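You operate a simulated robot arm through the tools that you are given. There is no shell and no other tool. Be economical: measure what you need, move in short steps, check, and stop when the job is done.

Carry out the task below with a simulated robot arm. There is one attempt and no reset: what you move stays moved.

JOB
Set the depth dial to 4 mm, shut the white latch and press the bush in.
Fine: then lever back and latch open; the roller stays in the press.

The check looks at the end state, three seconds after you hand in, the way a careful person would. Anything else that was tipped, shoved, dropped, spilled or broken makes it a failure.

ROBOT AND FRAMES
A 6-joint arm with a two-finger parallel gripper, fixed in place. Base frame: the origin is at the foot of the arm, x ahead of it, y to its left, z up; the work surface is at about z = 840. Units: mm, rad, N and s.
With the tool pointing down near the work surface it reaches from about 260 to 680 mm from the base axis. Its first joint turns from -1.152 to 1.152 rad. Payload 2.9 kg.
The TCP is the grasp point between the finger pads, 30 mm short of the fingertips. In the tool frame z runs along the fingers and y along their closing line. Largest opening 110 mm; finger width 20, thickness 10; the body of the gripper, 48 by 112 mm, starts 55 mm behind the TCP.
Orientation is told as [roll, pitch, yaw] about the base's x, y, z axes, in that order, counted from this pose: with the fingers straight down and closing along the base's y, the tool's x points along the base's -x, its y along +y and its z along -z.

CONTROLS
- The arm moves only by the tool arm_command. Its argument "rows" is a list that holds one entry, the list of rows, each a list of 7 numbers: the shift along the base's x, y, z in units of 40 mm (1.0 is 40 mm), then the turn, a rotation vector about the base's x, y, z in units of 5 degrees (1.0 is 5 degrees), then the gripper command, from -1 (fully open) to 1 (shut), values between in proportion. In form: [[[tx, ty, tz, ax, ay, az, fingers], ...]]. A call has 1 to 20 rows; each row shifts and turns the commanded pose from where the row before left it. A call with a number of a shift or a turn outside -1 to 1 is refused whole. Each row takes 0.2 s and may step no farther than 50 mm and 0.15 rad from the row before; otherwise, or with a gripper value out of range, the whole call is refused. A pose out of reach is approached as far as the arm can. The call stops where the force on the tool passes 70 N (or 10 N more than at its start, if that is more) or the arm is blocked; 0.2 s more then pass. The fingers move at their own pace (about 108 mm/s each) and stop on an object; they squeeze with about 28 N. The grip force told is the motor's: it shows also when the fingers shut on nothing. Time passes only in rows, and 0.2 s behind the last, so rows that do not move let the fingers close. It gives the time, the measured TCP pose, the force on the tool (base axes), the opening and the grip force at its end, in the units of the frame above (readings bear some noise), with the torque about the TCP (base axes, N m) and any sound that the robot's microphone picked up.
- Cameras (640 x 400 px; columns grow to the right, rows downward): "scene" is fixed at [67.5, 417.9, 1406.2]; the picture's right is [-0.90, -0.44, 0.00], its down [-0.18, 0.37, -0.91] and it looks along [0.40, -0.82, -0.41] (base axes); focal length 332 px, centre (320, 200). "wrist" rides on the gripper at [72, 17, -103] in the tool frame; the picture's right is [-0.23, 0.97, 0.00], its down [-0.76, -0.18, -0.62] and it looks along [-0.61, -0.14, 0.78] (tool axes); focal length 222 px, centre (320, 200). There is no depth. A picture from a camera that has moved, and an enlarged one, comes with that camera's place and axes in the base frame and with its lens. The place of the scene camera against the robot may be out by one fixed shift of up to 12 mm in any direction.
- grab_frame(camera): a new picture of that camera. The clock stands still meanwhile.
- close_up(camera, box): a new picture of the part [left, top, right, bottom] of that camera's present view, enlarged. The clock stands still meanwhile.
- job_done(): hands the job in; it is judged then, once.

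Work in short steps. Places have to be worked out from the pictures, the camera data and where the tool is seen: move nearer, look again, correct. Check each grasp and each placing, and mend what went wrong. You have 120 turns and 64 pictures in all, those below and enlarged ones among them. Open the gripper and draw the arm clear of the work before you hand the job in, unless the task says otherwise; then end with one line.

The tools are called as name(argument=value, ...) on one line, values as JSON. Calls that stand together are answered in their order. arm_command: Moves the arm, as the interface text tells. Its arguments: {"type":"object","properties":{"rows":{"type":"array"}},"required":["rows"]} The other tools are called the same way: grab_frame (camera) takes a picture; close_up (camera, box) takes an enlarged picture of a part of a camera's view; job_done () hands the job in.

At the start:

```text
clock: 0.0
tcp_pos: [348.0, -214.5, 1219.6]
tcp_rot: [0.0, 0.0, 0.001]
contact_force: [0.2, 0.1, -0.2]
wrist_torque: [0.02, 0.0, 0.03]
gripper_width: 110.0
grip_force: 0.1
```

scene: 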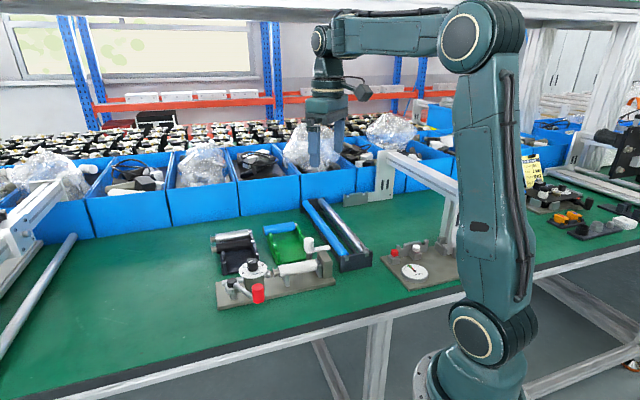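
wrist: 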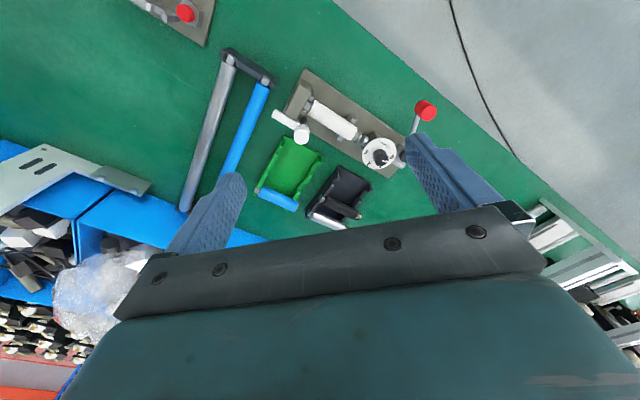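

I begin with enlarged views of the press area to identify the parts.

close_up(camera="scene", box=[200, 190, 360, 320])

close_up(camera="wrist", box=[240, 50, 460, 240])

close_up(camera="scene", box=[370, 220, 470, 300])

```text
3.08 times, centred on (280, 255) of scene
camera zoom: at [67.5, 417.9, 1406.2], right [-0.9, -0.44, 0.0], down [-0.18, 0.37, -0.91], along [0.4, -0.82, -0.41], focal length 1021 px, centre (443, 31)
```

zoom: 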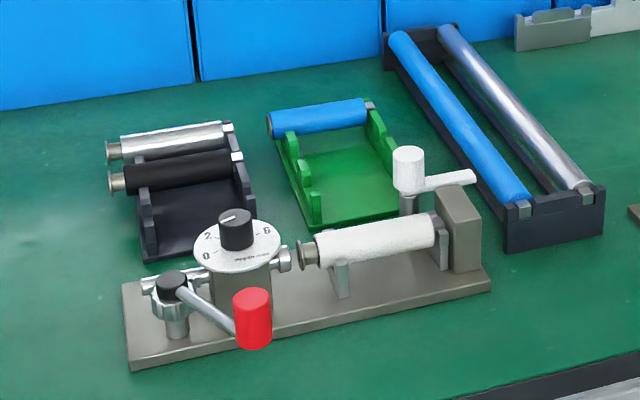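

```text
2.11 times, centred on (350, 145) of wrist
camera zoom: at [275.2, -198.0, 1320.7], right [0.23, 0.97, 0.0], down [0.76, -0.18, 0.62], along [0.61, -0.14, -0.78], focal length 468 px, centre (257, 316)
```

zoom: 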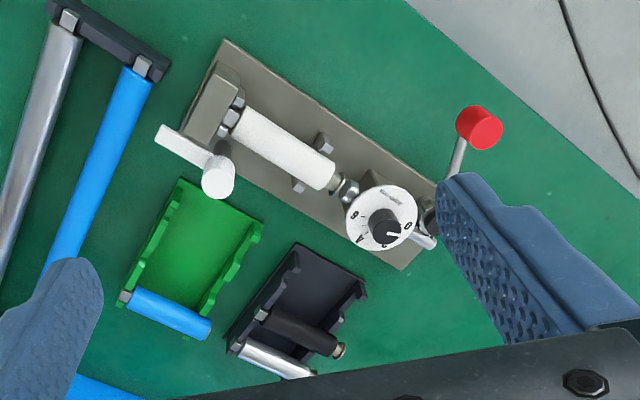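

```text
5.00 times, centred on (420, 260) of scene
camera zoom: at [67.5, 417.9, 1406.2], right [-0.9, -0.44, 0.0], down [-0.18, 0.37, -0.91], along [0.4, -0.82, -0.41], focal length 1659 px, centre (-180, -100)
```

zoom: 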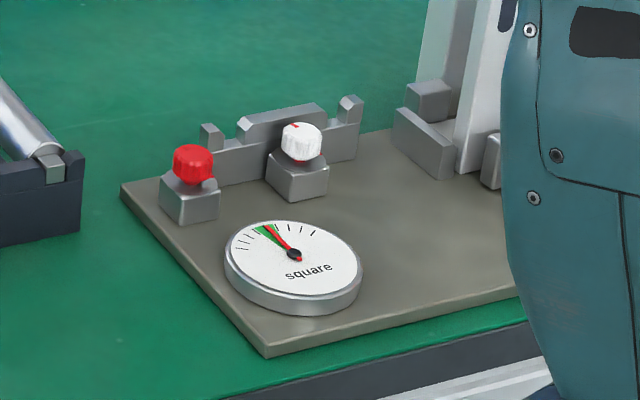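

The press holds the white roller, with a dial with black knob, a red-knobbed lever and the white latch; the dial seems to be near (517,-124,~910). I move above it for a nearer wrist view.

arm_command(rows=[[[1, 0.5, -0.5, 0, 0, 0, -1], [1, 0.5, -0.5, 0, 0, 0, -1], [1, 0.5, -0.5, 0, 0, 0, -1], [0.5, 0.5, -0.5, 0, 0, 0, -1]]])

grab_frame(camera="wrist")

```text
clock: 1.0
tcp_pos: [488.7, -135.7, 1139.7]
tcp_rot: [0.0, 0.001, 0.0]
contact_force: [0.5, 0.0, 0.2]
wrist_torque: [0.01, 0.0, 0.0]
gripper_width: 110.1
grip_force: 0.0
```

```text
58 pictures are left
camera wrist: at [415.9, -118.1, 1240.3], right [0.23, 0.97, 0.0], down [0.76, -0.18, 0.62], along [0.61, -0.14, -0.78], focal length 222 px, centre (320, 200)
```

wrist: 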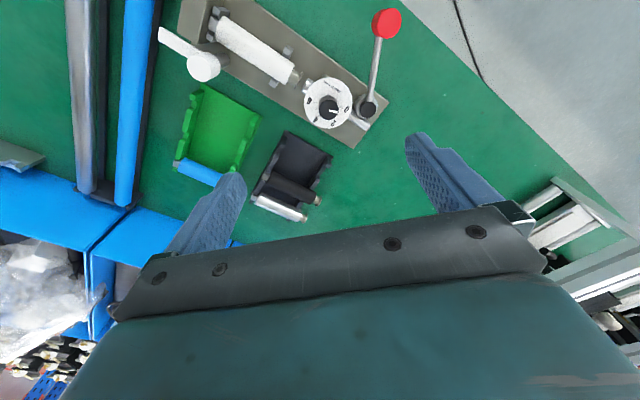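

Triangulating both wrist views puts the dial knob at about (502,-128,930). A closer look at the dial and the other parts follows.

close_up(camera="wrist", box=[270, 50, 400, 150])

close_up(camera="wrist", box=[150, 0, 310, 100])

close_up(camera="scene", box=[215, 225, 305, 315])

close_up(camera="scene", box=[265, 220, 345, 300])

```text
4.00 times, centred on (335, 100) of wrist
camera zoom: at [415.9, -118.1, 1240.3], right [0.23, 0.97, 0.0], down [0.76, -0.18, 0.62], along [0.61, -0.14, -0.78], focal length 888 px, centre (260, 600)
```

zoom: 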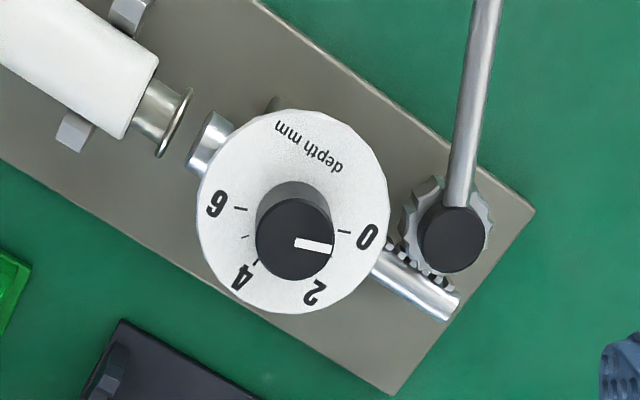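

```text
4.00 times, centred on (230, 50) of wrist
camera zoom: at [415.9, -118.1, 1240.3], right [0.23, 0.97, 0.0], down [0.76, -0.18, 0.62], along [0.61, -0.14, -0.78], focal length 888 px, centre (680, 800)
```

zoom: 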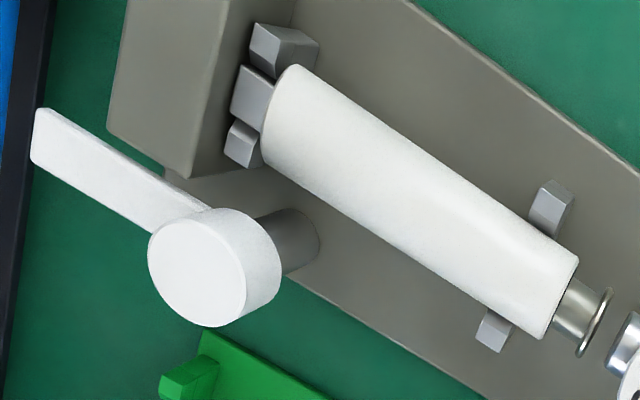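

```text
4.44 times, centred on (260, 270) of scene
camera zoom: at [67.5, 417.9, 1406.2], right [-0.9, -0.44, 0.0], down [-0.18, 0.37, -0.91], along [0.4, -0.82, -0.41], focal length 1475 px, centre (587, -111)
```

zoom: 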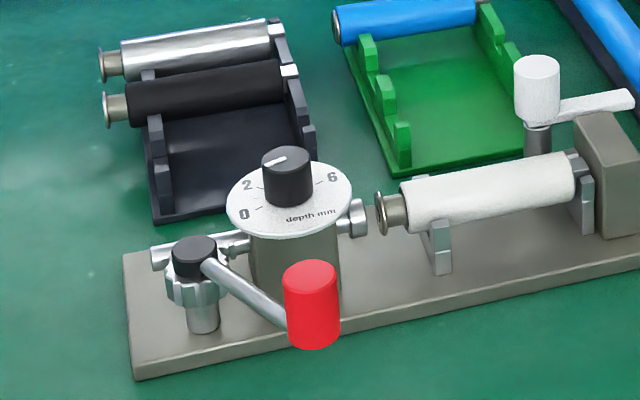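

```text
5.00 times, centred on (305, 260) of scene
camera zoom: at [67.5, 417.9, 1406.2], right [-0.9, -0.44, 0.0], down [-0.18, 0.37, -0.91], along [0.4, -0.82, -0.41], focal length 1659 px, centre (395, -100)
```

zoom: 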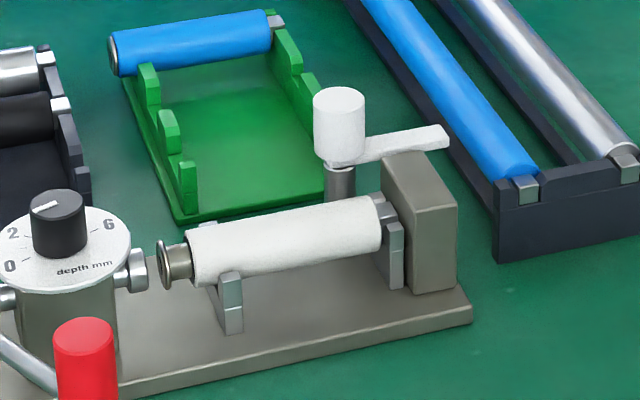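

The dial reads about 0, with numbers increasing clockwise from above, so it needs roughly -110° to reach 4. I descend for a better fix on the knob's height and position.

arm_command(rows=[[[0, 0, -1, 0, 0, 0, -0.3], [0, 0, -1, 0, 0, 0, -0.3], [0, 0, -0.75, 0, 0, 0, -0.3]]])

close_up(camera="wrist", box=[250, 0, 410, 140])

```text
clock: 1.8
tcp_pos: [487.5, -134.7, 1029.0]
tcp_rot: [0.0, -0.001, 0.0]
contact_force: [-0.1, -0.2, 0.2]
wrist_torque: [-0.02, 0.01, -0.03]
gripper_width: 71.3
grip_force: 0.0
```

```text
2.86 times, centred on (330, 70) of wrist
camera zoom: at [414.3, -118.9, 1130.4], right [0.23, 0.97, 0.0], down [0.76, -0.18, 0.62], along [0.61, -0.14, -0.78], focal length 635 px, centre (291, 571)
```

zoom: 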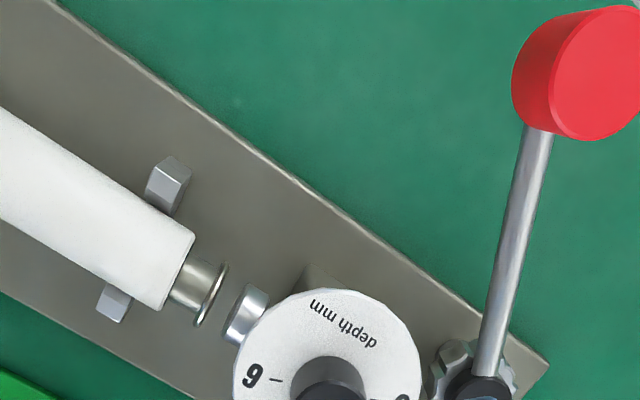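

The crop cut the knob; I take one lower in the view.

close_up(camera="wrist", box=[280, 80, 440, 180])

```text
4.00 times, centred on (360, 130) of wrist
camera zoom: at [414.3, -118.9, 1130.4], right [0.23, 0.97, 0.0], down [0.76, -0.18, 0.62], along [0.61, -0.14, -0.78], focal length 888 px, centre (160, 480)
```

zoom: 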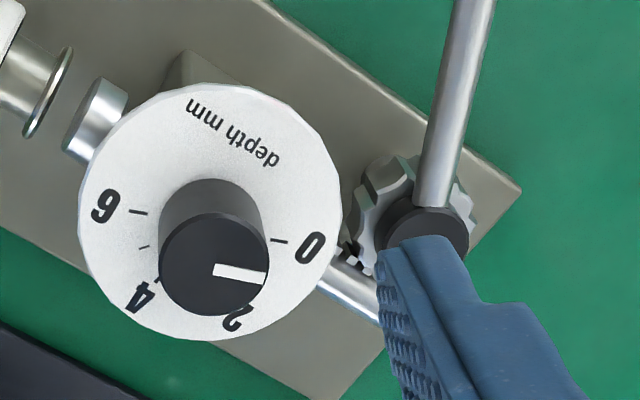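

The knob top is at about (508,-126.5,932), diameter ~26 mm, disc at ~900. I centre over it, pre-turn yaw by +55° and narrow the fingers, staying high.

arm_command(rows=[[[0.25, 0.1, 0, 0, 0, 1, 0.2], [0.26, 0.105, 0, 0, 0, 1, 0.2], [0, 0, 0, 0, 0, 1, 0.2], [0, 0, 0, 0, 0, 1, 0.2], [0, 0, 0, 0, 0, 1, 0.2], [0, 0, 0, 0, 0, 1, 0.2], [0, 0, 0, 0, 0, 1, 0.2], [0, 0, 0, 0, 0, 1, 0.2], [0, 0, -0.5, 0, 0, 1, 0.2], [0, 0, -0.5, 0, 0, 1, 0.2], [0, 0, -0.25, 0, 0, 1, 0.2]]])

grab_frame(camera="wrist")

close_up(camera="scene", box=[200, 170, 340, 310])

```text
clock: 4.2
tcp_pos: [508.9, -126.4, 977.5]
tcp_rot: [0.001, -0.002, 0.961]
contact_force: [-0.5, 0.3, 1.6]
wrist_torque: [-0.02, 0.02, 0.0]
gripper_width: 44.3
grip_force: 0.1
```

```text
51 pictures are left
camera wrist: at [452.4, -176.6, 1079.6], right [-0.67, 0.74, 0.0], down [0.58, 0.52, 0.62], along [0.46, 0.42, -0.78], focal length 222 px, centre (320, 200)
```

wrist: 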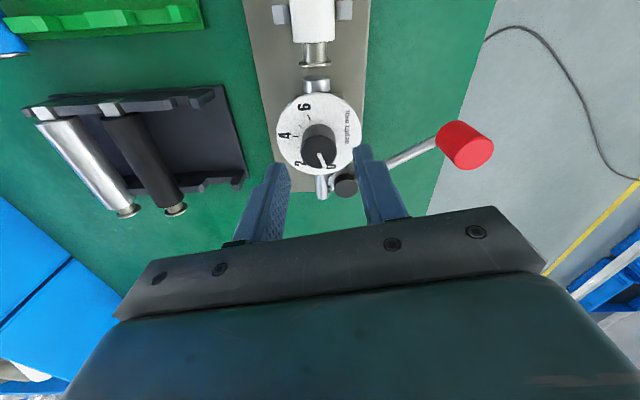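

```text
2.86 times, centred on (270, 240) of scene
camera zoom: at [67.5, 417.9, 1406.2], right [-0.9, -0.44, 0.0], down [-0.18, 0.37, -0.91], along [0.4, -0.82, -0.41], focal length 948 px, centre (463, 86)
```

zoom: 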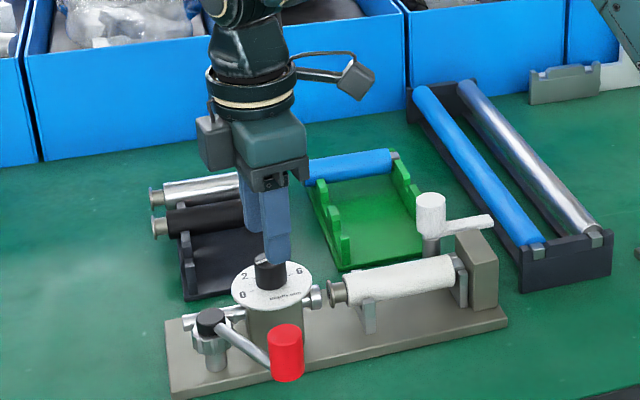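

Knob is centred within a couple of mm; I nudge (-1,-1.5), descend to z≈937 and close on it.

arm_command(rows=[[[-0.03, -0.04, -0.35, 0, 0, 0, 0.2], [0, 0, -0.35, 0, 0, 0, 0.2], [0, 0, -0.3, 0, 0, 0, 0.2], [0, 0, 0, 0, 0, 0, 0.6], [0, 0, 0, 0, 0, 0, 0.6], [0, 0, 0, 0, 0, 0, 1], [0, 0, 0, 0, 0, 0, 1]]])

close_up(camera="wrist", box=[250, 70, 390, 210])

```text
clock: 5.8
tcp_pos: [508.7, -128.4, 939.3]
tcp_rot: [-0.003, -0.001, 0.958]
contact_force: [18.4, -12.5, -6.0]
wrist_torque: [0.02, 0.03, -0.04]
gripper_width: 26.2
grip_force: 44.9
```

```text
2.86 times, centred on (320, 140) of wrist
camera zoom: at [451.4, -178.3, 1040.8], right [-0.67, 0.75, 0.0], down [0.58, 0.52, 0.62], along [0.47, 0.41, -0.78], focal length 635 px, centre (320, 371)
```

zoom: 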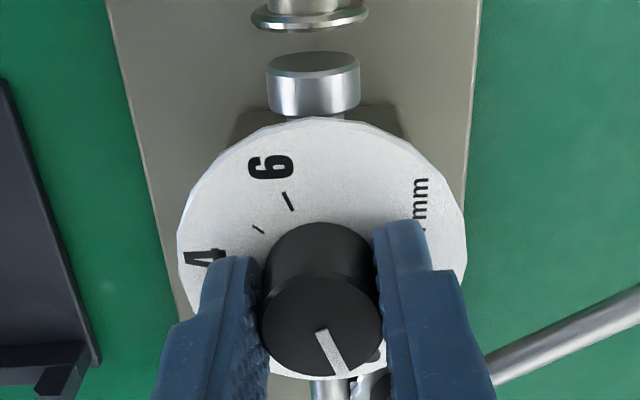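

Gripped on the knob (26 mm), with a lateral 22 N along the closing line; I shift about 1.2 mm with the force to relieve it.

arm_command(rows=[[[0.025, -0.018, 0, 0, 0, 0, 1], [0, 0, 0, 0, 0, 0, 1]]])

```text
clock: 6.4
tcp_pos: [508.0, -128.7, 939.0]
tcp_rot: [-0.001, -0.001, 0.959]
contact_force: [10.3, -12.0, 2.1]
wrist_torque: [0.17, -0.38, -0.06]
gripper_width: 25.9
grip_force: 44.9
```

Force is smaller; now I turn -55° and listen and look.

arm_command(rows=[[[0, 0, 0, 0, 0, -1, 1], [0, 0, 0, 0, 0, -1, 1], [0, 0, 0, 0, 0, -1, 1], [0, 0, 0, 0, 0, -1, 1], [0, 0, 0, 0, 0, -1, 1], [0, 0, 0, 0, 0, -1, 1], [0, 0, 0, 0, 0, -1, 1], [0, 0, 0, 0, 0, -1, 1], [0, 0, 0, 0, 0, -1, 1], [0, 0, 0, 0, 0, -1, 1], [0, 0, 0, 0, 0, -1, 1]]])

close_up(camera="wrist", box=[250, 70, 390, 210])

```text
clock: 8.8
tcp_pos: [507.6, -127.0, 939.3]
tcp_rot: [0.001, 0.002, 0.003]
contact_force: [-13.0, 15.5, 12.7]
wrist_torque: [0.21, -0.39, 0.08]
gripper_width: 26.0
grip_force: 45.3
```

```text
2.86 times, centred on (320, 140) of wrist
camera zoom: at [435.1, -111.0, 1040.9], right [0.23, 0.97, 0.0], down [0.76, -0.18, 0.62], along [0.61, -0.14, -0.78], focal length 635 px, centre (320, 371)
```

zoom: 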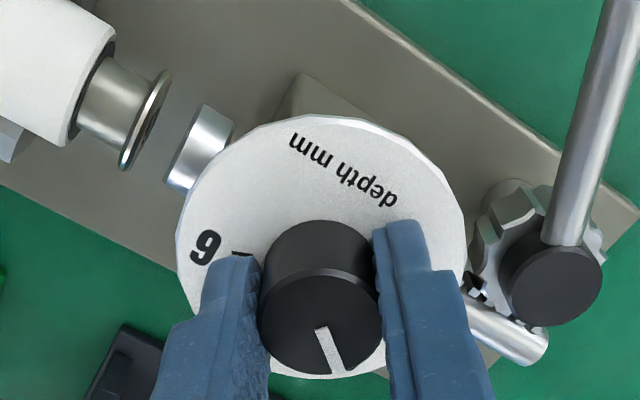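

The knob follows without slip; the pointer's direction is now ~5° and the 4 tick lies at about -50° (base). I turn another -50° and check.

arm_command(rows=[[[0.012, -0.012, 0, 0, 0, -1, 1], [0, 0, 0, 0, 0, -1, 1], [0, 0, 0, 0, 0, -1, 1], [0, 0, 0, 0, 0, -1, 1], [0, 0, 0, 0, 0, -1, 1], [0, 0, 0, 0, 0, -1, 1], [0, 0, 0, 0, 0, -1, 1], [0, 0, 0, 0, 0, -1, 1], [0, 0, 0, 0, 0, -1, 1], [0, 0, 0, 0, 0, -1, 1]]])

close_up(camera="wrist", box=[250, 70, 390, 210])

```text
clock: 11.0
tcp_pos: [508.4, -126.0, 939.2]
tcp_rot: [0.002, 0.005, -0.868]
contact_force: [-7.0, 26.1, 3.2]
wrist_torque: [0.86, 0.41, 0.03]
gripper_width: 25.7
grip_force: 44.6
```

```text
2.86 times, centred on (320, 140) of wrist
camera zoom: at [474.2, -61.1, 1040.9], right [0.89, 0.46, 0.0], down [0.36, -0.7, 0.62], along [0.28, -0.55, -0.78], focal length 635 px, centre (320, 371)
```

zoom: 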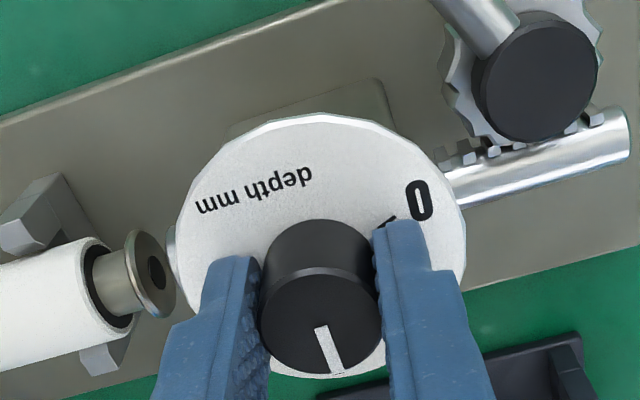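

The pointer should be near 4. I release, rise vertically, and look down at it.

arm_command(rows=[[[0, 0, 0, 0, 0, 0, 0.2], [0, 0, 0, 0, 0, 0, 0.2], [0, 0, 1, 0, 0, 0, 0.2], [0, 0, 1, 0, 0, 0, 0.2], [0, 0, 0.5, 0, 0, 0, 0.2]]])

close_up(camera="wrist", box=[265, 50, 375, 160])

close_up(camera="scene", box=[235, 245, 285, 295])

```text
clock: 12.2
tcp_pos: [507.9, -129.3, 1040.5]
tcp_rot: [0.0, 0.001, -0.872]
contact_force: [0.9, 0.3, 0.2]
wrist_torque: [-0.01, -0.02, 0.01]
gripper_width: 44.0
grip_force: 0.0
```

```text
3.64 times, centred on (320, 105) of wrist
camera zoom: at [473.1, -62.7, 1141.5], right [0.89, 0.45, 0.0], down [0.35, -0.7, 0.62], along [0.28, -0.56, -0.78], focal length 808 px, centre (320, 546)
```

zoom: 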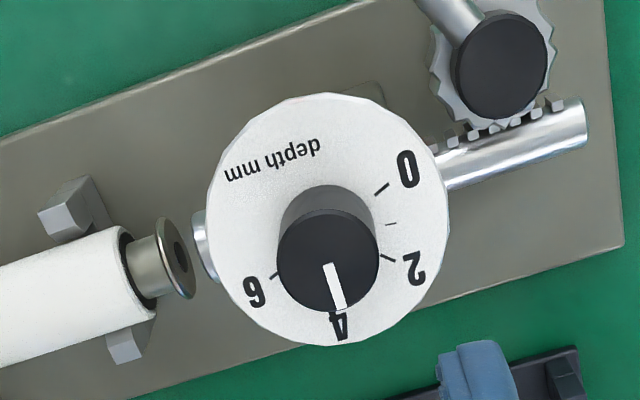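

```text
8.00 times, centred on (260, 270) of scene
camera zoom: at [67.5, 417.9, 1406.2], right [-0.9, -0.44, 0.0], down [-0.18, 0.37, -0.91], along [0.4, -0.82, -0.41], focal length 2655 px, centre (800, -360)
```

zoom: 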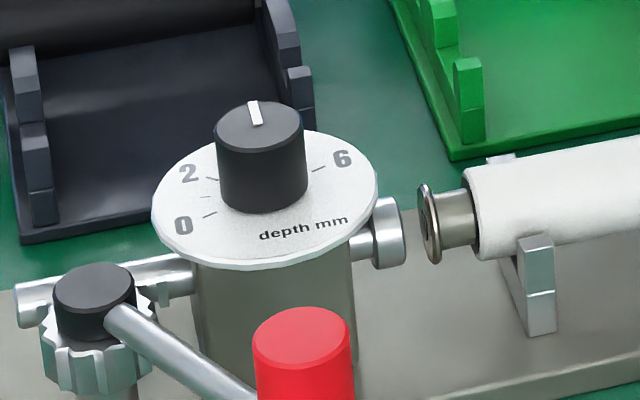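

Working through both views, the pointer is at about -42° and the 4 mark at about -54°, i.e. it reads ~3.6. I re-grip and add -11.5°.

arm_command(rows=[[[0, 0.02, -1, 0, 0, 0, 0.2], [0, 0, -1, 0, 0, 0, 0.2], [0, 0, -0.5, 0, 0, 0, 0.2], [0, 0, 0, 0, 0, 0, 0.6], [0, 0, 0, 0, 0, 0, 1], [0, 0, 0, 0, 0, 0, 1], [0, 0, 0, 0, 0, -1, 1], [0, 0, 0, 0, 0, -1, 1], [0, 0, 0, 0, 0, -0.3, 1], [0, 0, 0, 0, 0, 0, 1], [0, 0, 0, 0, 0, 0, 0.2], [0, 0, 0, 0, 0, 0, 0.2], [0, 0, 1, 0, 0, 0, 0.2], [0, 0, 1, 0, 0, 0, 0.2], [0, 0, 0.5, 0, 0, 0, 0.2]]])

close_up(camera="wrist", box=[265, 50, 375, 160])

close_up(camera="scene", box=[235, 245, 285, 295])

```text
clock: 15.4
tcp_pos: [509.8, -128.4, 1039.4]
tcp_rot: [0.001, 0.0, -1.073]
contact_force: [0.2, -0.1, 0.0]
wrist_torque: [0.02, 0.02, -0.02]
gripper_width: 44.1
grip_force: 0.1
```

```text
3.64 times, centred on (320, 105) of wrist
camera zoom: at [489.2, -56.8, 1141.6], right [0.96, 0.27, 0.0], down [0.21, -0.75, 0.62], along [0.17, -0.6, -0.78], focal length 808 px, centre (320, 546)
```

zoom: 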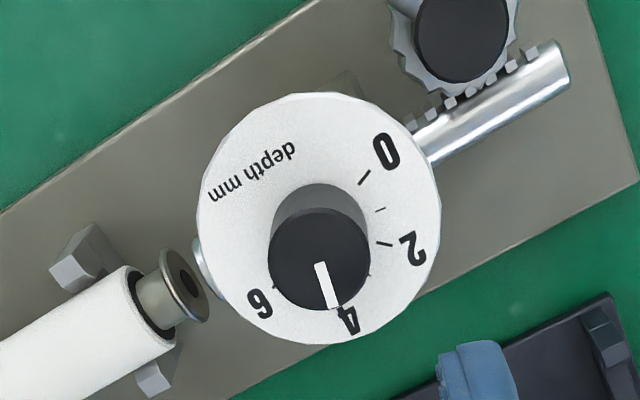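

```text
8.00 times, centred on (260, 270) of scene
camera zoom: at [67.5, 417.9, 1406.2], right [-0.9, -0.44, 0.0], down [-0.18, 0.37, -0.91], along [0.4, -0.82, -0.41], focal length 2655 px, centre (800, -360)
```

zoom: 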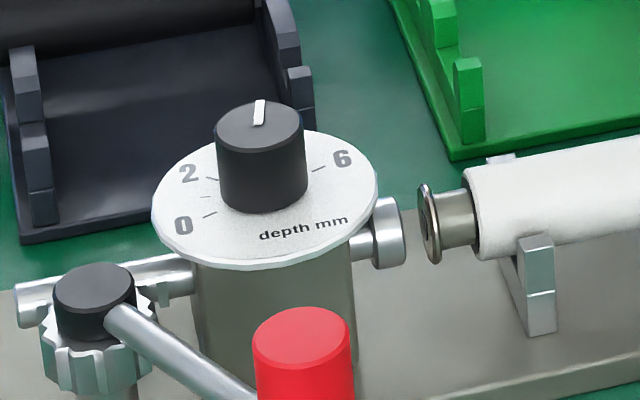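

The dial now reads 4 (pointer ≈ -56°, mark ≈ -55°). The latch cylinder top triangulates to about (425,-268,934) with its arm pointing at ~221°; I move over it with yaw ~+39° so the fingers straddle it perpendicular to the arm.

arm_command(rows=[[[-0.106, -0.175, 0, 0, 0, 1, 0.2], [-0.106, -0.175, 0, 0, 0, 1, 0.2], [-0.106, -0.175, 0, 0, 0, 1, 0.2], [-0.106, -0.175, 0, 0, 0, 1, 0.2], [-0.106, -0.175, 0, 0, 0, 1, 0.2], [-0.106, -0.175, 0, 0, 0, 1, 0.2], [-0.106, -0.175, 0, 0, 0, 1, 0.2], [-0.106, -0.175, 0, 0, 0, 1, 0.2], [-0.106, -0.175, 0, 0, 0, 1, 0.2], [-0.106, -0.175, 0, 0, 0, 1, 0.2], [-0.106, -0.175, 0, 0, 0, 1, 0.2], [-0.106, -0.175, 0, 0, 0, 1, 0.2], [-0.106, -0.175, 0, 0, 0, 1, 0.2], [-0.106, -0.175, 0, 0, 0, 1, 0.2], [-0.106, -0.175, 0, 0, 0, 1, 0.2], [-0.106, -0.175, 0, 0, 0, 1, 0.2], [-0.106, -0.175, 0, 0, 0, 1, 0.2], [-0.106, -0.175, 0, 0, 0, 1, 0.2], [-0.106, -0.175, 0, 0, 0, 1, 0.2], [-0.106, -0.175, 0, 0, 0, 1, 0.1]]])

grab_frame(camera="wrist")

```text
clock: 19.6
tcp_pos: [424.3, -268.2, 1039.6]
tcp_rot: [-0.002, -0.001, 0.674]
contact_force: [-0.5, 0.9, -0.4]
wrist_torque: [-0.01, -0.02, 0.0]
gripper_width: 49.5
grip_force: 0.1
```

```text
42 pictures are left
camera wrist: at [357.2, -301.3, 1141.2], right [-0.43, 0.9, 0.0], down [0.71, 0.34, 0.62], along [0.56, 0.27, -0.78], focal length 222 px, centre (320, 200)
```

wrist: 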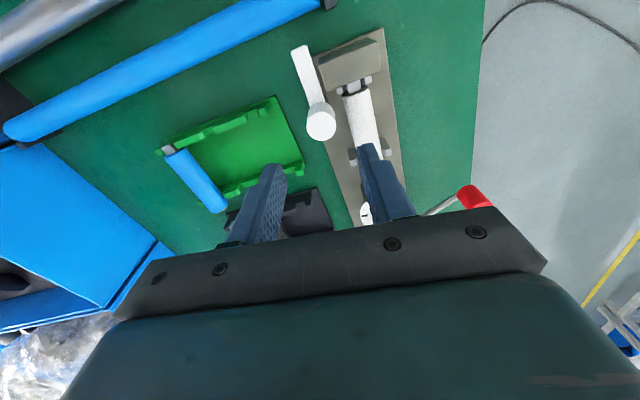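

Latch top confirmed at about (423,-268). A close-up checks the arm's clearance over the block.

close_up(camera="wrist", box=[270, 20, 410, 160])

close_up(camera="scene", box=[290, 225, 345, 280])

```text
2.86 times, centred on (340, 90) of wrist
camera zoom: at [357.2, -301.3, 1141.2], right [-0.43, 0.9, 0.0], down [0.71, 0.34, 0.62], along [0.56, 0.27, -0.78], focal length 635 px, centre (263, 514)
```

zoom: 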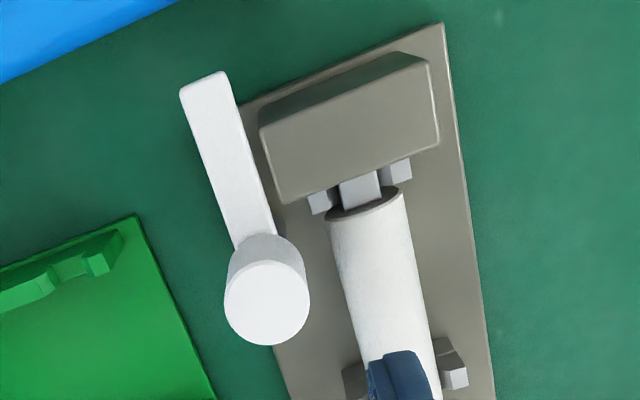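

```text
7.27 times, centred on (318, 252) of scene
camera zoom: at [67.5, 417.9, 1406.2], right [-0.9, -0.44, 0.0], down [-0.18, 0.37, -0.91], along [0.4, -0.82, -0.41], focal length 2413 px, centre (338, -182)
```

zoom: 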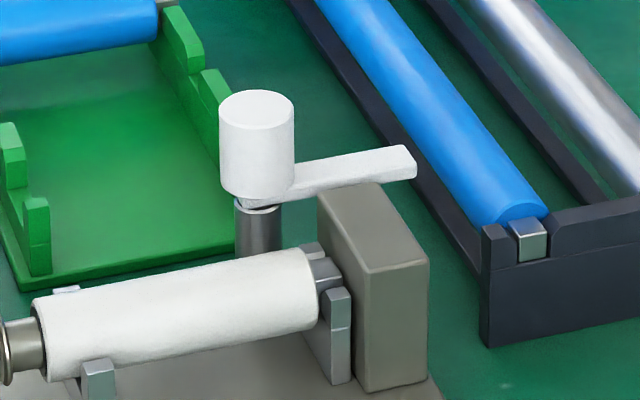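

The arm looks to pass just above the block and then over the roller, turning clockwise. I descend around the cylinder and grip it.

arm_command(rows=[[[-0.02, 0, -1, 0, 0, 0, 0.1], [0, 0, -0.7, 0, 0, 0, 0.1], [0, 0, -0.4, 0, 0, 0, 0.1], [0, 0, -0.3, 0, 0, 0, 0.1], [0, 0, 0, 0, 0, 0, 0.4], [0, 0, 0, 0, 0, 0, 1], [0, 0, 0, 0, 0, 0, 1]]])

close_up(camera="scene", box=[280, 200, 360, 280])

```text
clock: 21.2
tcp_pos: [423.3, -268.2, 943.8]
tcp_rot: [0.004, 0.0, 0.672]
contact_force: [-9.3, 11.4, 0.2]
wrist_torque: [-0.27, -0.54, -0.04]
gripper_width: 27.6
grip_force: 45.1
```

```text
5.00 times, centred on (320, 240) of scene
camera zoom: at [67.2, 418.2, 1406.1], right [-0.9, -0.44, 0.0], down [-0.18, 0.37, -0.91], along [0.4, -0.82, -0.41], focal length 1659 px, centre (320, 0)
```

zoom: 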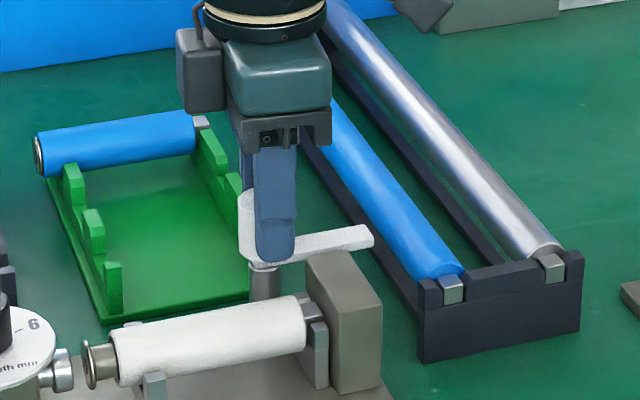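

Grip holds at 27.6 mm. I turn -20° clockwise first and check the forces.

arm_command(rows=[[[-0.012, 0.014, 0, 0, 0, -1, 1], [0, 0, 0, 0, 0, -1, 1], [0, 0, 0, 0, 0, -1, 1], [0, 0, 0, 0, 0, -1, 1]]])

close_up(camera="scene", box=[280, 200, 360, 280])

```text
clock: 22.2
tcp_pos: [423.8, -268.1, 942.4]
tcp_rot: [0.001, 0.0, 0.323]
contact_force: [-11.0, 11.1, -2.8]
wrist_torque: [-0.19, -1.26, 0.0]
gripper_width: 27.6
grip_force: 44.7
```

```text
5.00 times, centred on (320, 240) of scene
camera zoom: at [67.2, 418.2, 1406.1], right [-0.9, -0.44, 0.0], down [-0.18, 0.37, -0.91], along [0.4, -0.82, -0.41], focal length 1659 px, centre (320, 0)
```

zoom: 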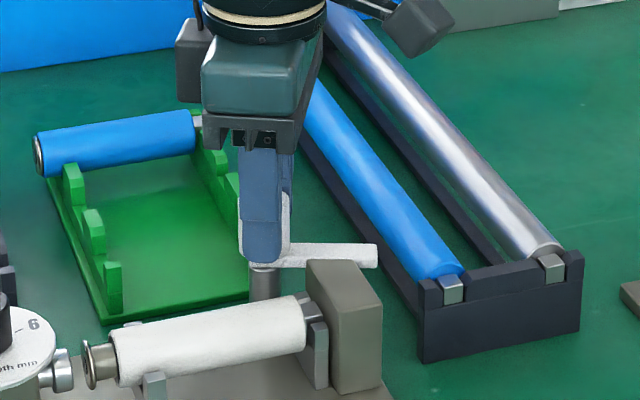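

The latch arm swings freely above the block. I continue 13 rows (-65°) to bring it over the roller.

arm_command(rows=[[[0, 0, 0, 0, 0, -1, 1], [0, 0, 0, 0, 0, -1, 1], [0, 0, 0, 0, 0, -1, 1], [0, 0, 0, 0, 0, -1, 1], [0, 0, 0, 0, 0, -1, 1], [0, 0, 0, 0, 0, -1, 1], [0, 0, 0, 0, 0, -1, 1], [0, 0, 0, 0, 0, -1, 1], [0, 0, 0, 0, 0, -1, 1], [0, 0, 0, 0, 0, -1, 1], [0, 0, 0, 0, 0, -1, 1], [0, 0, 0, 0, 0, -1, 1], [0, 0, 0, 0, 0, -1, 1]]])

close_up(camera="scene", box=[280, 200, 360, 280])

close_up(camera="wrist", box=[230, 40, 410, 220])

```text
clock: 25.0
tcp_pos: [424.0, -266.2, 942.8]
tcp_rot: [0.0, 0.001, -0.807]
contact_force: [4.1, 26.5, -13.5]
wrist_torque: [-0.72, -0.02, 0.0]
gripper_width: 27.7
grip_force: 45.5
```

```text
5.00 times, centred on (320, 240) of scene
camera zoom: at [67.8, 418.5, 1405.9], right [-0.9, -0.44, 0.0], down [-0.18, 0.37, -0.91], along [0.4, -0.82, -0.41], focal length 1659 px, centre (320, 0)
```

zoom: 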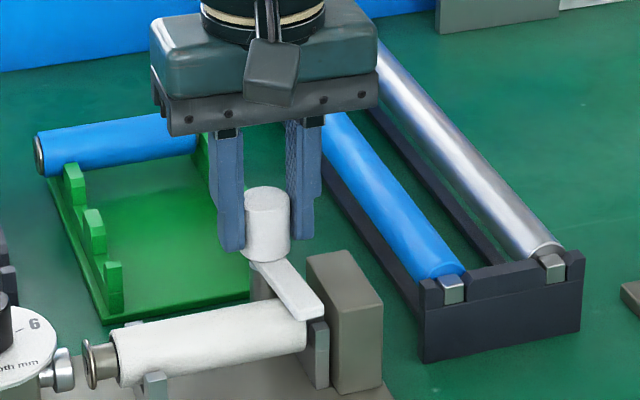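

```text
2.22 times, centred on (320, 130) of wrist
camera zoom: at [385.5, -202.2, 1044.7], right [0.86, 0.51, 0.0], down [0.4, -0.68, 0.62], along [0.32, -0.53, -0.78], focal length 494 px, centre (320, 356)
```

zoom: 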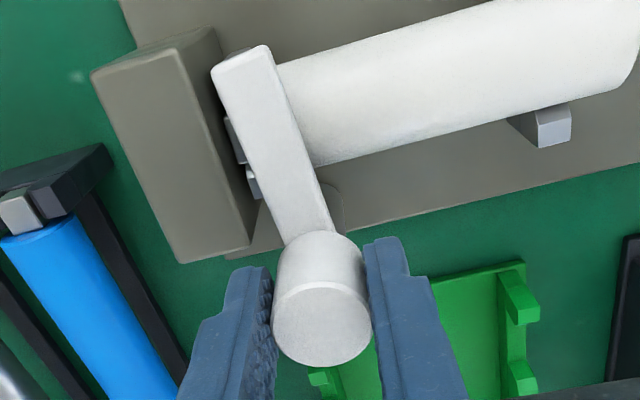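

The arm now lies across the roller, nearly square to it. I probe 5° further for a stop.

arm_command(rows=[[[0, -0.02, 0, 0, 0, -1, 1], [0, 0, 0, 0, 0, 0, 1]]])

close_up(camera="wrist", box=[230, 40, 410, 220])

```text
clock: 25.6
tcp_pos: [424.1, -266.5, 942.4]
tcp_rot: [0.002, 0.002, -0.895]
contact_force: [1.5, 31.0, -7.4]
wrist_torque: [-0.42, 0.28, 0.01]
gripper_width: 27.6
grip_force: 45.4
```

```text
2.22 times, centred on (320, 130) of wrist
camera zoom: at [391.4, -199.3, 1044.9], right [0.9, 0.43, 0.0], down [0.34, -0.71, 0.62], along [0.27, -0.56, -0.78], focal length 494 px, centre (320, 356)
```

zoom: 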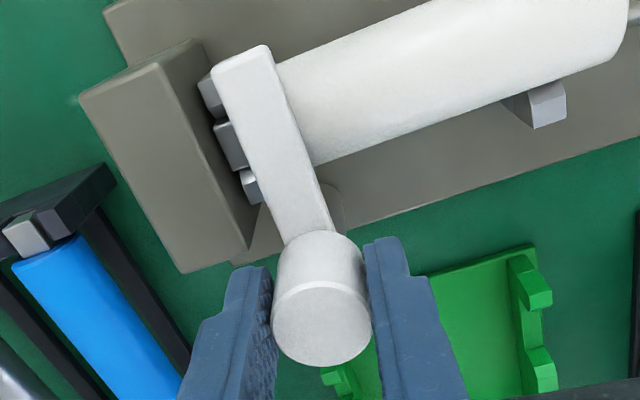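

It followed freely (90° in total). I probe once more for an end stop with another 5°.

arm_command(rows=[[[0, -0.02, 0, 0, 0, -1, 1], [0, 0, 0, 0, 0, 0, 1]]])

close_up(camera="wrist", box=[230, 40, 410, 220])

```text
clock: 26.2
tcp_pos: [425.4, -267.4, 943.7]
tcp_rot: [0.005, 0.002, -0.981]
contact_force: [7.0, 27.3, -8.0]
wrist_torque: [0.32, 0.24, -0.04]
gripper_width: 26.9
grip_force: 44.7
```

```text
2.22 times, centred on (320, 130) of wrist
camera zoom: at [398.1, -197.8, 1044.9], right [0.94, 0.35, 0.0], down [0.28, -0.73, 0.62], along [0.22, -0.58, -0.78], focal length 494 px, centre (320, 356)
```

zoom: 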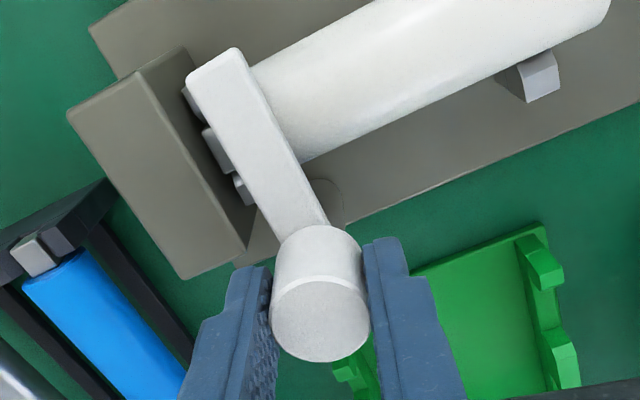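

The arm stopped following at 90°: it has reached its stop, so the latch is shut. I release, rise, and travel to above the red knob (est. (433,-45,930)).

arm_command(rows=[[[0, 0, 0, 0, 0, 0, 0], [0, 0, 0, 0, 0, 0, 0], [0, 0, 1, 0, 0, 0, 0], [0, 0, 1, 0, 0, 0, 0], [0, 0, 0.5, 0, 0, 0, 0]]])

arm_command(rows=[[[0.015, 0.397, 0, 0, 0, 1, 0], [0.015, 0.397, 0, 0, 0, 1, 0], [0.015, 0.397, 0, 0, 0, 1, 0], [0.015, 0.397, 0, 0, 0, 1, 0], [0.015, 0.397, 0, 0, 0, 1, 0], [0.015, 0.397, 0, 0, 0, 1, 0], [0.015, 0.397, 0, 0, 0, 1, 0], [0.015, 0.397, 0, 0, 0, 1, 0], [0.015, 0.397, 0, 0, 0, 1, 0], [0.015, 0.397, 0, 0, 0, 1, 0], [0.015, 0.397, 0, 0, 0, 1, 0], [0.015, 0.397, 0, 0, 0, 1, 0], [0.015, 0.397, 0, 0, 0, 1, 0], [0.015, 0.397, 0, 0, 0, 1, 0]]])

grab_frame(camera="wrist")

close_up(camera="scene", box=[200, 190, 360, 320])

```text
clock: 27.4
tcp_pos: [423.9, -269.5, 1044.0]
tcp_rot: [-0.001, -0.002, -0.986]
contact_force: [-0.3, 0.1, -0.3]
wrist_torque: [-0.03, 0.02, 0.04]
gripper_width: 54.9
grip_force: 0.1
```

```text
clock: 30.4
tcp_pos: [433.2, -47.0, 1043.8]
tcp_rot: [-0.002, 0.0, 0.238]
contact_force: [-0.7, 0.6, -1.1]
wrist_torque: [-0.03, -0.01, 0.02]
gripper_width: 55.0
grip_force: 0.0
```

```text
33 pictures are left
camera wrist: at [357.3, -47.9, 1145.0], right [-0.01, 1.0, 0.0], down [0.78, 0.01, 0.62], along [0.62, 0.01, -0.78], focal length 222 px, centre (320, 200)
```

wrist: 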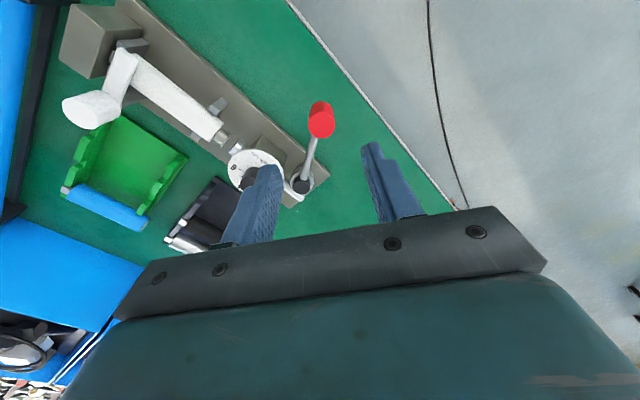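

```text
3.08 times, centred on (280, 255) of scene
camera zoom: at [67.5, 417.9, 1406.2], right [-0.9, -0.44, 0.0], down [-0.18, 0.37, -0.91], along [0.4, -0.82, -0.41], focal length 1021 px, centre (443, 31)
```

zoom: 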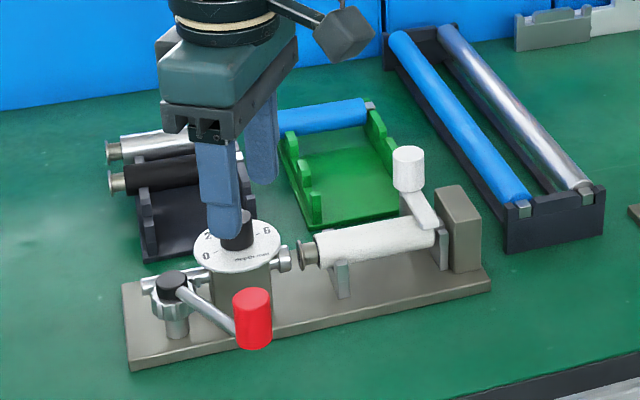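

The latch arm lies across the roller. The red knob is confirmed at (434,-45,930) and the lever pivot at about (527,-71); I descend and grip the knob.

arm_command(rows=[[[0.015, 0.04, -1, 0, 0, 0, 0], [0, 0, -0.75, 0, 0, 0, 0], [0, 0, -0.5, 0, 0, 0, 0], [0, 0, -0.5, 0, 0, 0, 0], [0, 0, 0, 0, 0, 0, 0.3], [0, 0, 0, 0, 0, 0, 1], [0, 0, 0, 0, 0, 0, 1]]])

grab_frame(camera="wrist")

```text
clock: 32.0
tcp_pos: [432.1, -45.7, 933.9]
tcp_rot: [0.0, 0.0, 0.235]
contact_force: [0.7, 0.4, -4.7]
wrist_torque: [-0.21, -0.99, 0.05]
gripper_width: 25.7
grip_force: 45.1
```

```text
31 pictures are left
camera wrist: at [357.1, -46.1, 1035.0], right [-0.01, 1.0, 0.0], down [0.78, 0.01, 0.62], along [0.62, 0.0, -0.78], focal length 222 px, centre (320, 200)
```

wrist: 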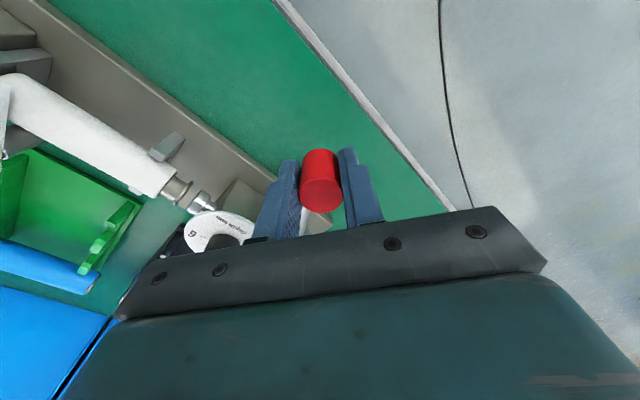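

Gripped with no side load. I swing the knob 20° clockwise along its arc (the way that drives the rack toward the roller) and check.

arm_command(rows=[[[0.063, 0.203, 0, 0, 0, -1, 1], [0.083, 0.198, 0, 0, 0, -1, 1], [0.098, 0.193, 0, 0, 0, -1, 1], [0.115, 0.18, 0, 0, 0, -1, 1]]])

close_up(camera="scene", box=[200, 220, 300, 320])

```text
clock: 33.0
tcp_pos: [445.9, -14.1, 934.1]
tcp_rot: [-0.001, 0.001, -0.113]
contact_force: [-2.5, 3.9, 14.7]
wrist_torque: [-0.6, 0.41, 0.26]
gripper_width: 25.7
grip_force: 44.9
```

```text
4.00 times, centred on (250, 270) of scene
camera zoom: at [67.3, 418.0, 1406.1], right [-0.9, -0.44, 0.0], down [-0.18, 0.37, -0.91], along [0.4, -0.82, -0.41], focal length 1327 px, centre (600, -80)
```

zoom: 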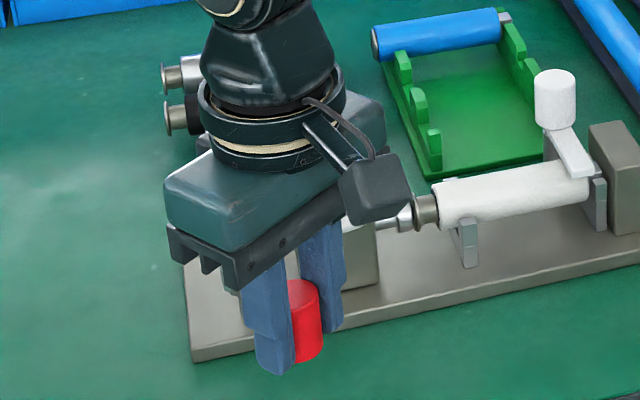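

The ram has advanced and touches the bush's flange. I go on in the same arc, three more 5° steps.

arm_command(rows=[[[0.128, 0.17, 0, 0, 0, -1, 1], [0.145, 0.16, 0, 0, 0, -1, 1], [0.158, 0.145, 0, 0, 0, -1, 1]]])

close_up(camera="scene", box=[240, 220, 340, 320])

```text
clock: 33.8
tcp_pos: [463.6, 4.2, 932.7]
tcp_rot: [-0.001, -0.001, -0.375]
contact_force: [-3.2, 1.7, 2.9]
wrist_torque: [0.17, -1.03, -0.02]
gripper_width: 25.5
grip_force: 44.8
```

```text
4.00 times, centred on (290, 270) of scene
camera zoom: at [67.4, 417.9, 1406.1], right [-0.9, -0.44, 0.0], down [-0.18, 0.37, -0.91], along [0.4, -0.82, -0.41], focal length 1327 px, centre (440, -80)
```

zoom: 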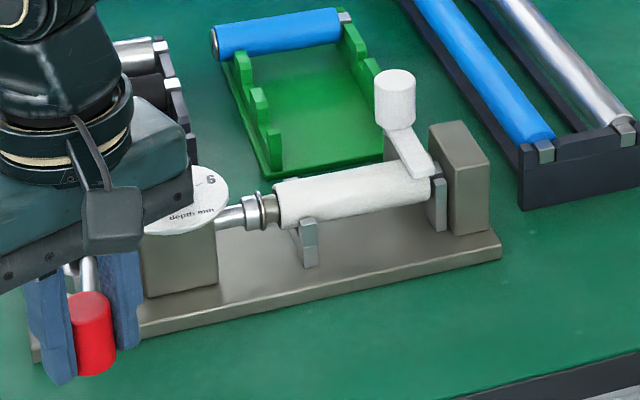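

Ram is now at the bush and force is still low. I press further in 5° steps.

arm_command(rows=[[[0.17, 0.13, 0, 0, 0, -1, 1], [0.18, 0.118, 0, 0, 0, -1, 1]]])

arm_command(rows=[[[0.188, 0.1, 0, 0, 0, -1, 1]]])

close_up(camera="scene", box=[250, 240, 320, 310])

```text
clock: 34.4
tcp_pos: [477.5, 15.0, 932.5]
tcp_rot: [0.0, 0.001, -0.551]
contact_force: [-2.2, 6.6, 7.7]
wrist_torque: [-0.35, 0.55, 0.28]
gripper_width: 25.5
grip_force: 44.5
```

```text
clock: 34.8
tcp_pos: [484.7, 19.3, 933.4]
tcp_rot: [0.0, -0.001, -0.635]
contact_force: [-4.9, 8.1, 16.6]
wrist_torque: [0.0, 1.25, -0.03]
gripper_width: 25.3
grip_force: 45.4
```

```text
5.71 times, centred on (285, 275) of scene
camera zoom: at [67.2, 418.1, 1406.1], right [-0.9, -0.44, 0.0], down [-0.18, 0.37, -0.91], along [0.4, -0.82, -0.41], focal length 1896 px, centre (520, -229)
```

zoom: 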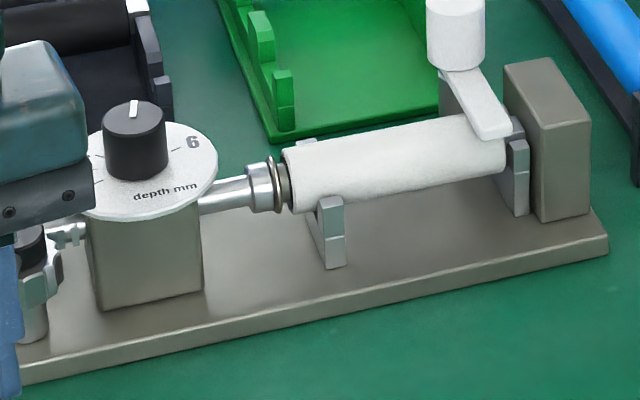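

The bush is going in; force still modest (~10 N). I continue one or two steps at a time looking for the depth stop.

arm_command(rows=[[[0.198, 0.083, 0, 0, 0, -1, 1]]])

arm_command(rows=[[[0.205, 0.065, 0, 0, 0, -1, 1]]])

close_up(camera="scene", box=[250, 240, 320, 310])

```text
clock: 35.2
tcp_pos: [488.4, 20.0, 933.2]
tcp_rot: [-0.01, 0.006, -0.729]
contact_force: [-36.3, -5.3, 22.1]
wrist_torque: [0.58, -0.43, -0.27]
gripper_width: 25.6
grip_force: 45.2
```

```text
clock: 35.6
tcp_pos: [489.9, 18.2, 930.3]
tcp_rot: [-0.033, 0.019, -0.82]
contact_force: [-18.0, -6.6, 13.1]
wrist_torque: [0.86, -0.86, -0.3]
gripper_width: 26.0
grip_force: 45.0
stopped in row 1: the force on the tool passed its limit at 73 N (the readings are from after the stop); the commanded pose is now the measured one
```

```text
5.71 times, centred on (285, 275) of scene
camera zoom: at [66.8, 417.7, 1406.3], right [-0.9, -0.44, 0.0], down [-0.18, 0.37, -0.91], along [0.4, -0.82, -0.41], focal length 1896 px, centre (520, -229)
```

zoom: 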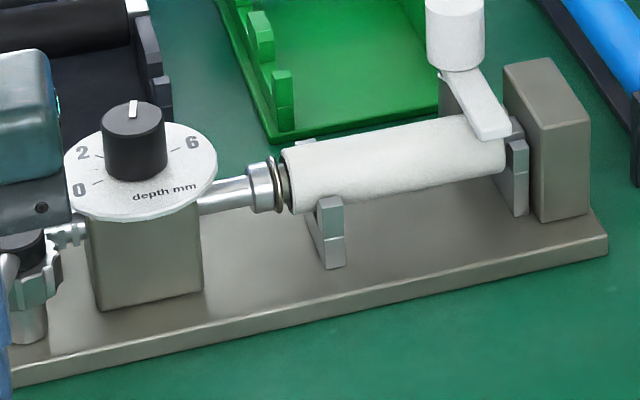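

A hard stop was met (73 N) with the bush seated at the dial's depth. I now swing the lever back along the same arc to its start position.

arm_command(rows=[[[-0.208, -0.06, 0, 0, 0, 1, 1], [-0.185, -0.105, 0, 0, 0, 1, 1], [-0.175, -0.125, 0, 0, 0, 1, 1], [-0.163, -0.138, 0, 0, 0, 1, 1], [-0.153, -0.15, 0, 0, 0, 1, 1], [-0.138, -0.165, 0, 0, 0, 1, 1], [-0.12, -0.175, 0, 0, 0, 1, 1], [-0.108, -0.185, 0, 0, 0, 1, 1], [-0.09, -0.195, 0, 0, 0, 1, 1], [-0.073, -0.2, 0, 0, 0, 1, 1], [-0.038, -0.108, 0, 0, 0, 1, 1]]])

close_up(camera="scene", box=[200, 220, 320, 320])

```text
clock: 38.0
tcp_pos: [435.1, -45.9, 930.0]
tcp_rot: [-0.029, 0.016, 0.145]
contact_force: [10.1, -2.1, 16.4]
wrist_torque: [1.34, 0.46, -0.35]
gripper_width: 25.9
grip_force: 44.5
```

```text
4.00 times, centred on (260, 270) of scene
camera zoom: at [67.6, 417.8, 1406.2], right [-0.9, -0.44, 0.0], down [-0.18, 0.37, -0.91], along [0.4, -0.82, -0.41], focal length 1327 px, centre (560, -80)
```

zoom: 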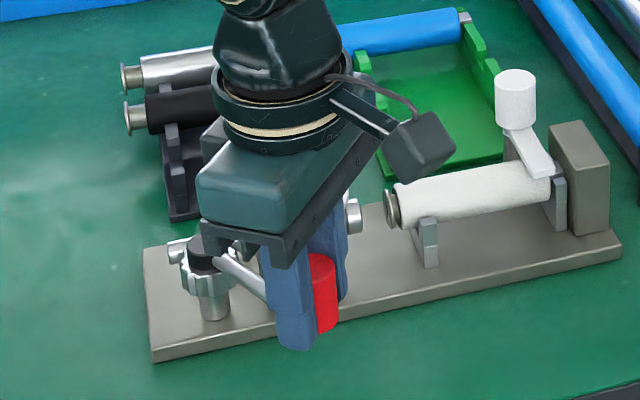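

The ram has retracted. I push a little further back to check the rest stop, then also correct the small tool tilt later.

arm_command(rows=[[[-0.03, -0.1, 0, 0, 0, 0.5, 1], [0, 0, 0, 0, 0, 0, 1]]])

```text
clock: 38.6
tcp_pos: [433.7, -45.6, 929.5]
tcp_rot: [-0.024, 0.011, 0.199]
contact_force: [16.7, 27.8, 13.0]
wrist_torque: [1.71, 0.36, -0.17]
gripper_width: 25.8
grip_force: 44.9
```

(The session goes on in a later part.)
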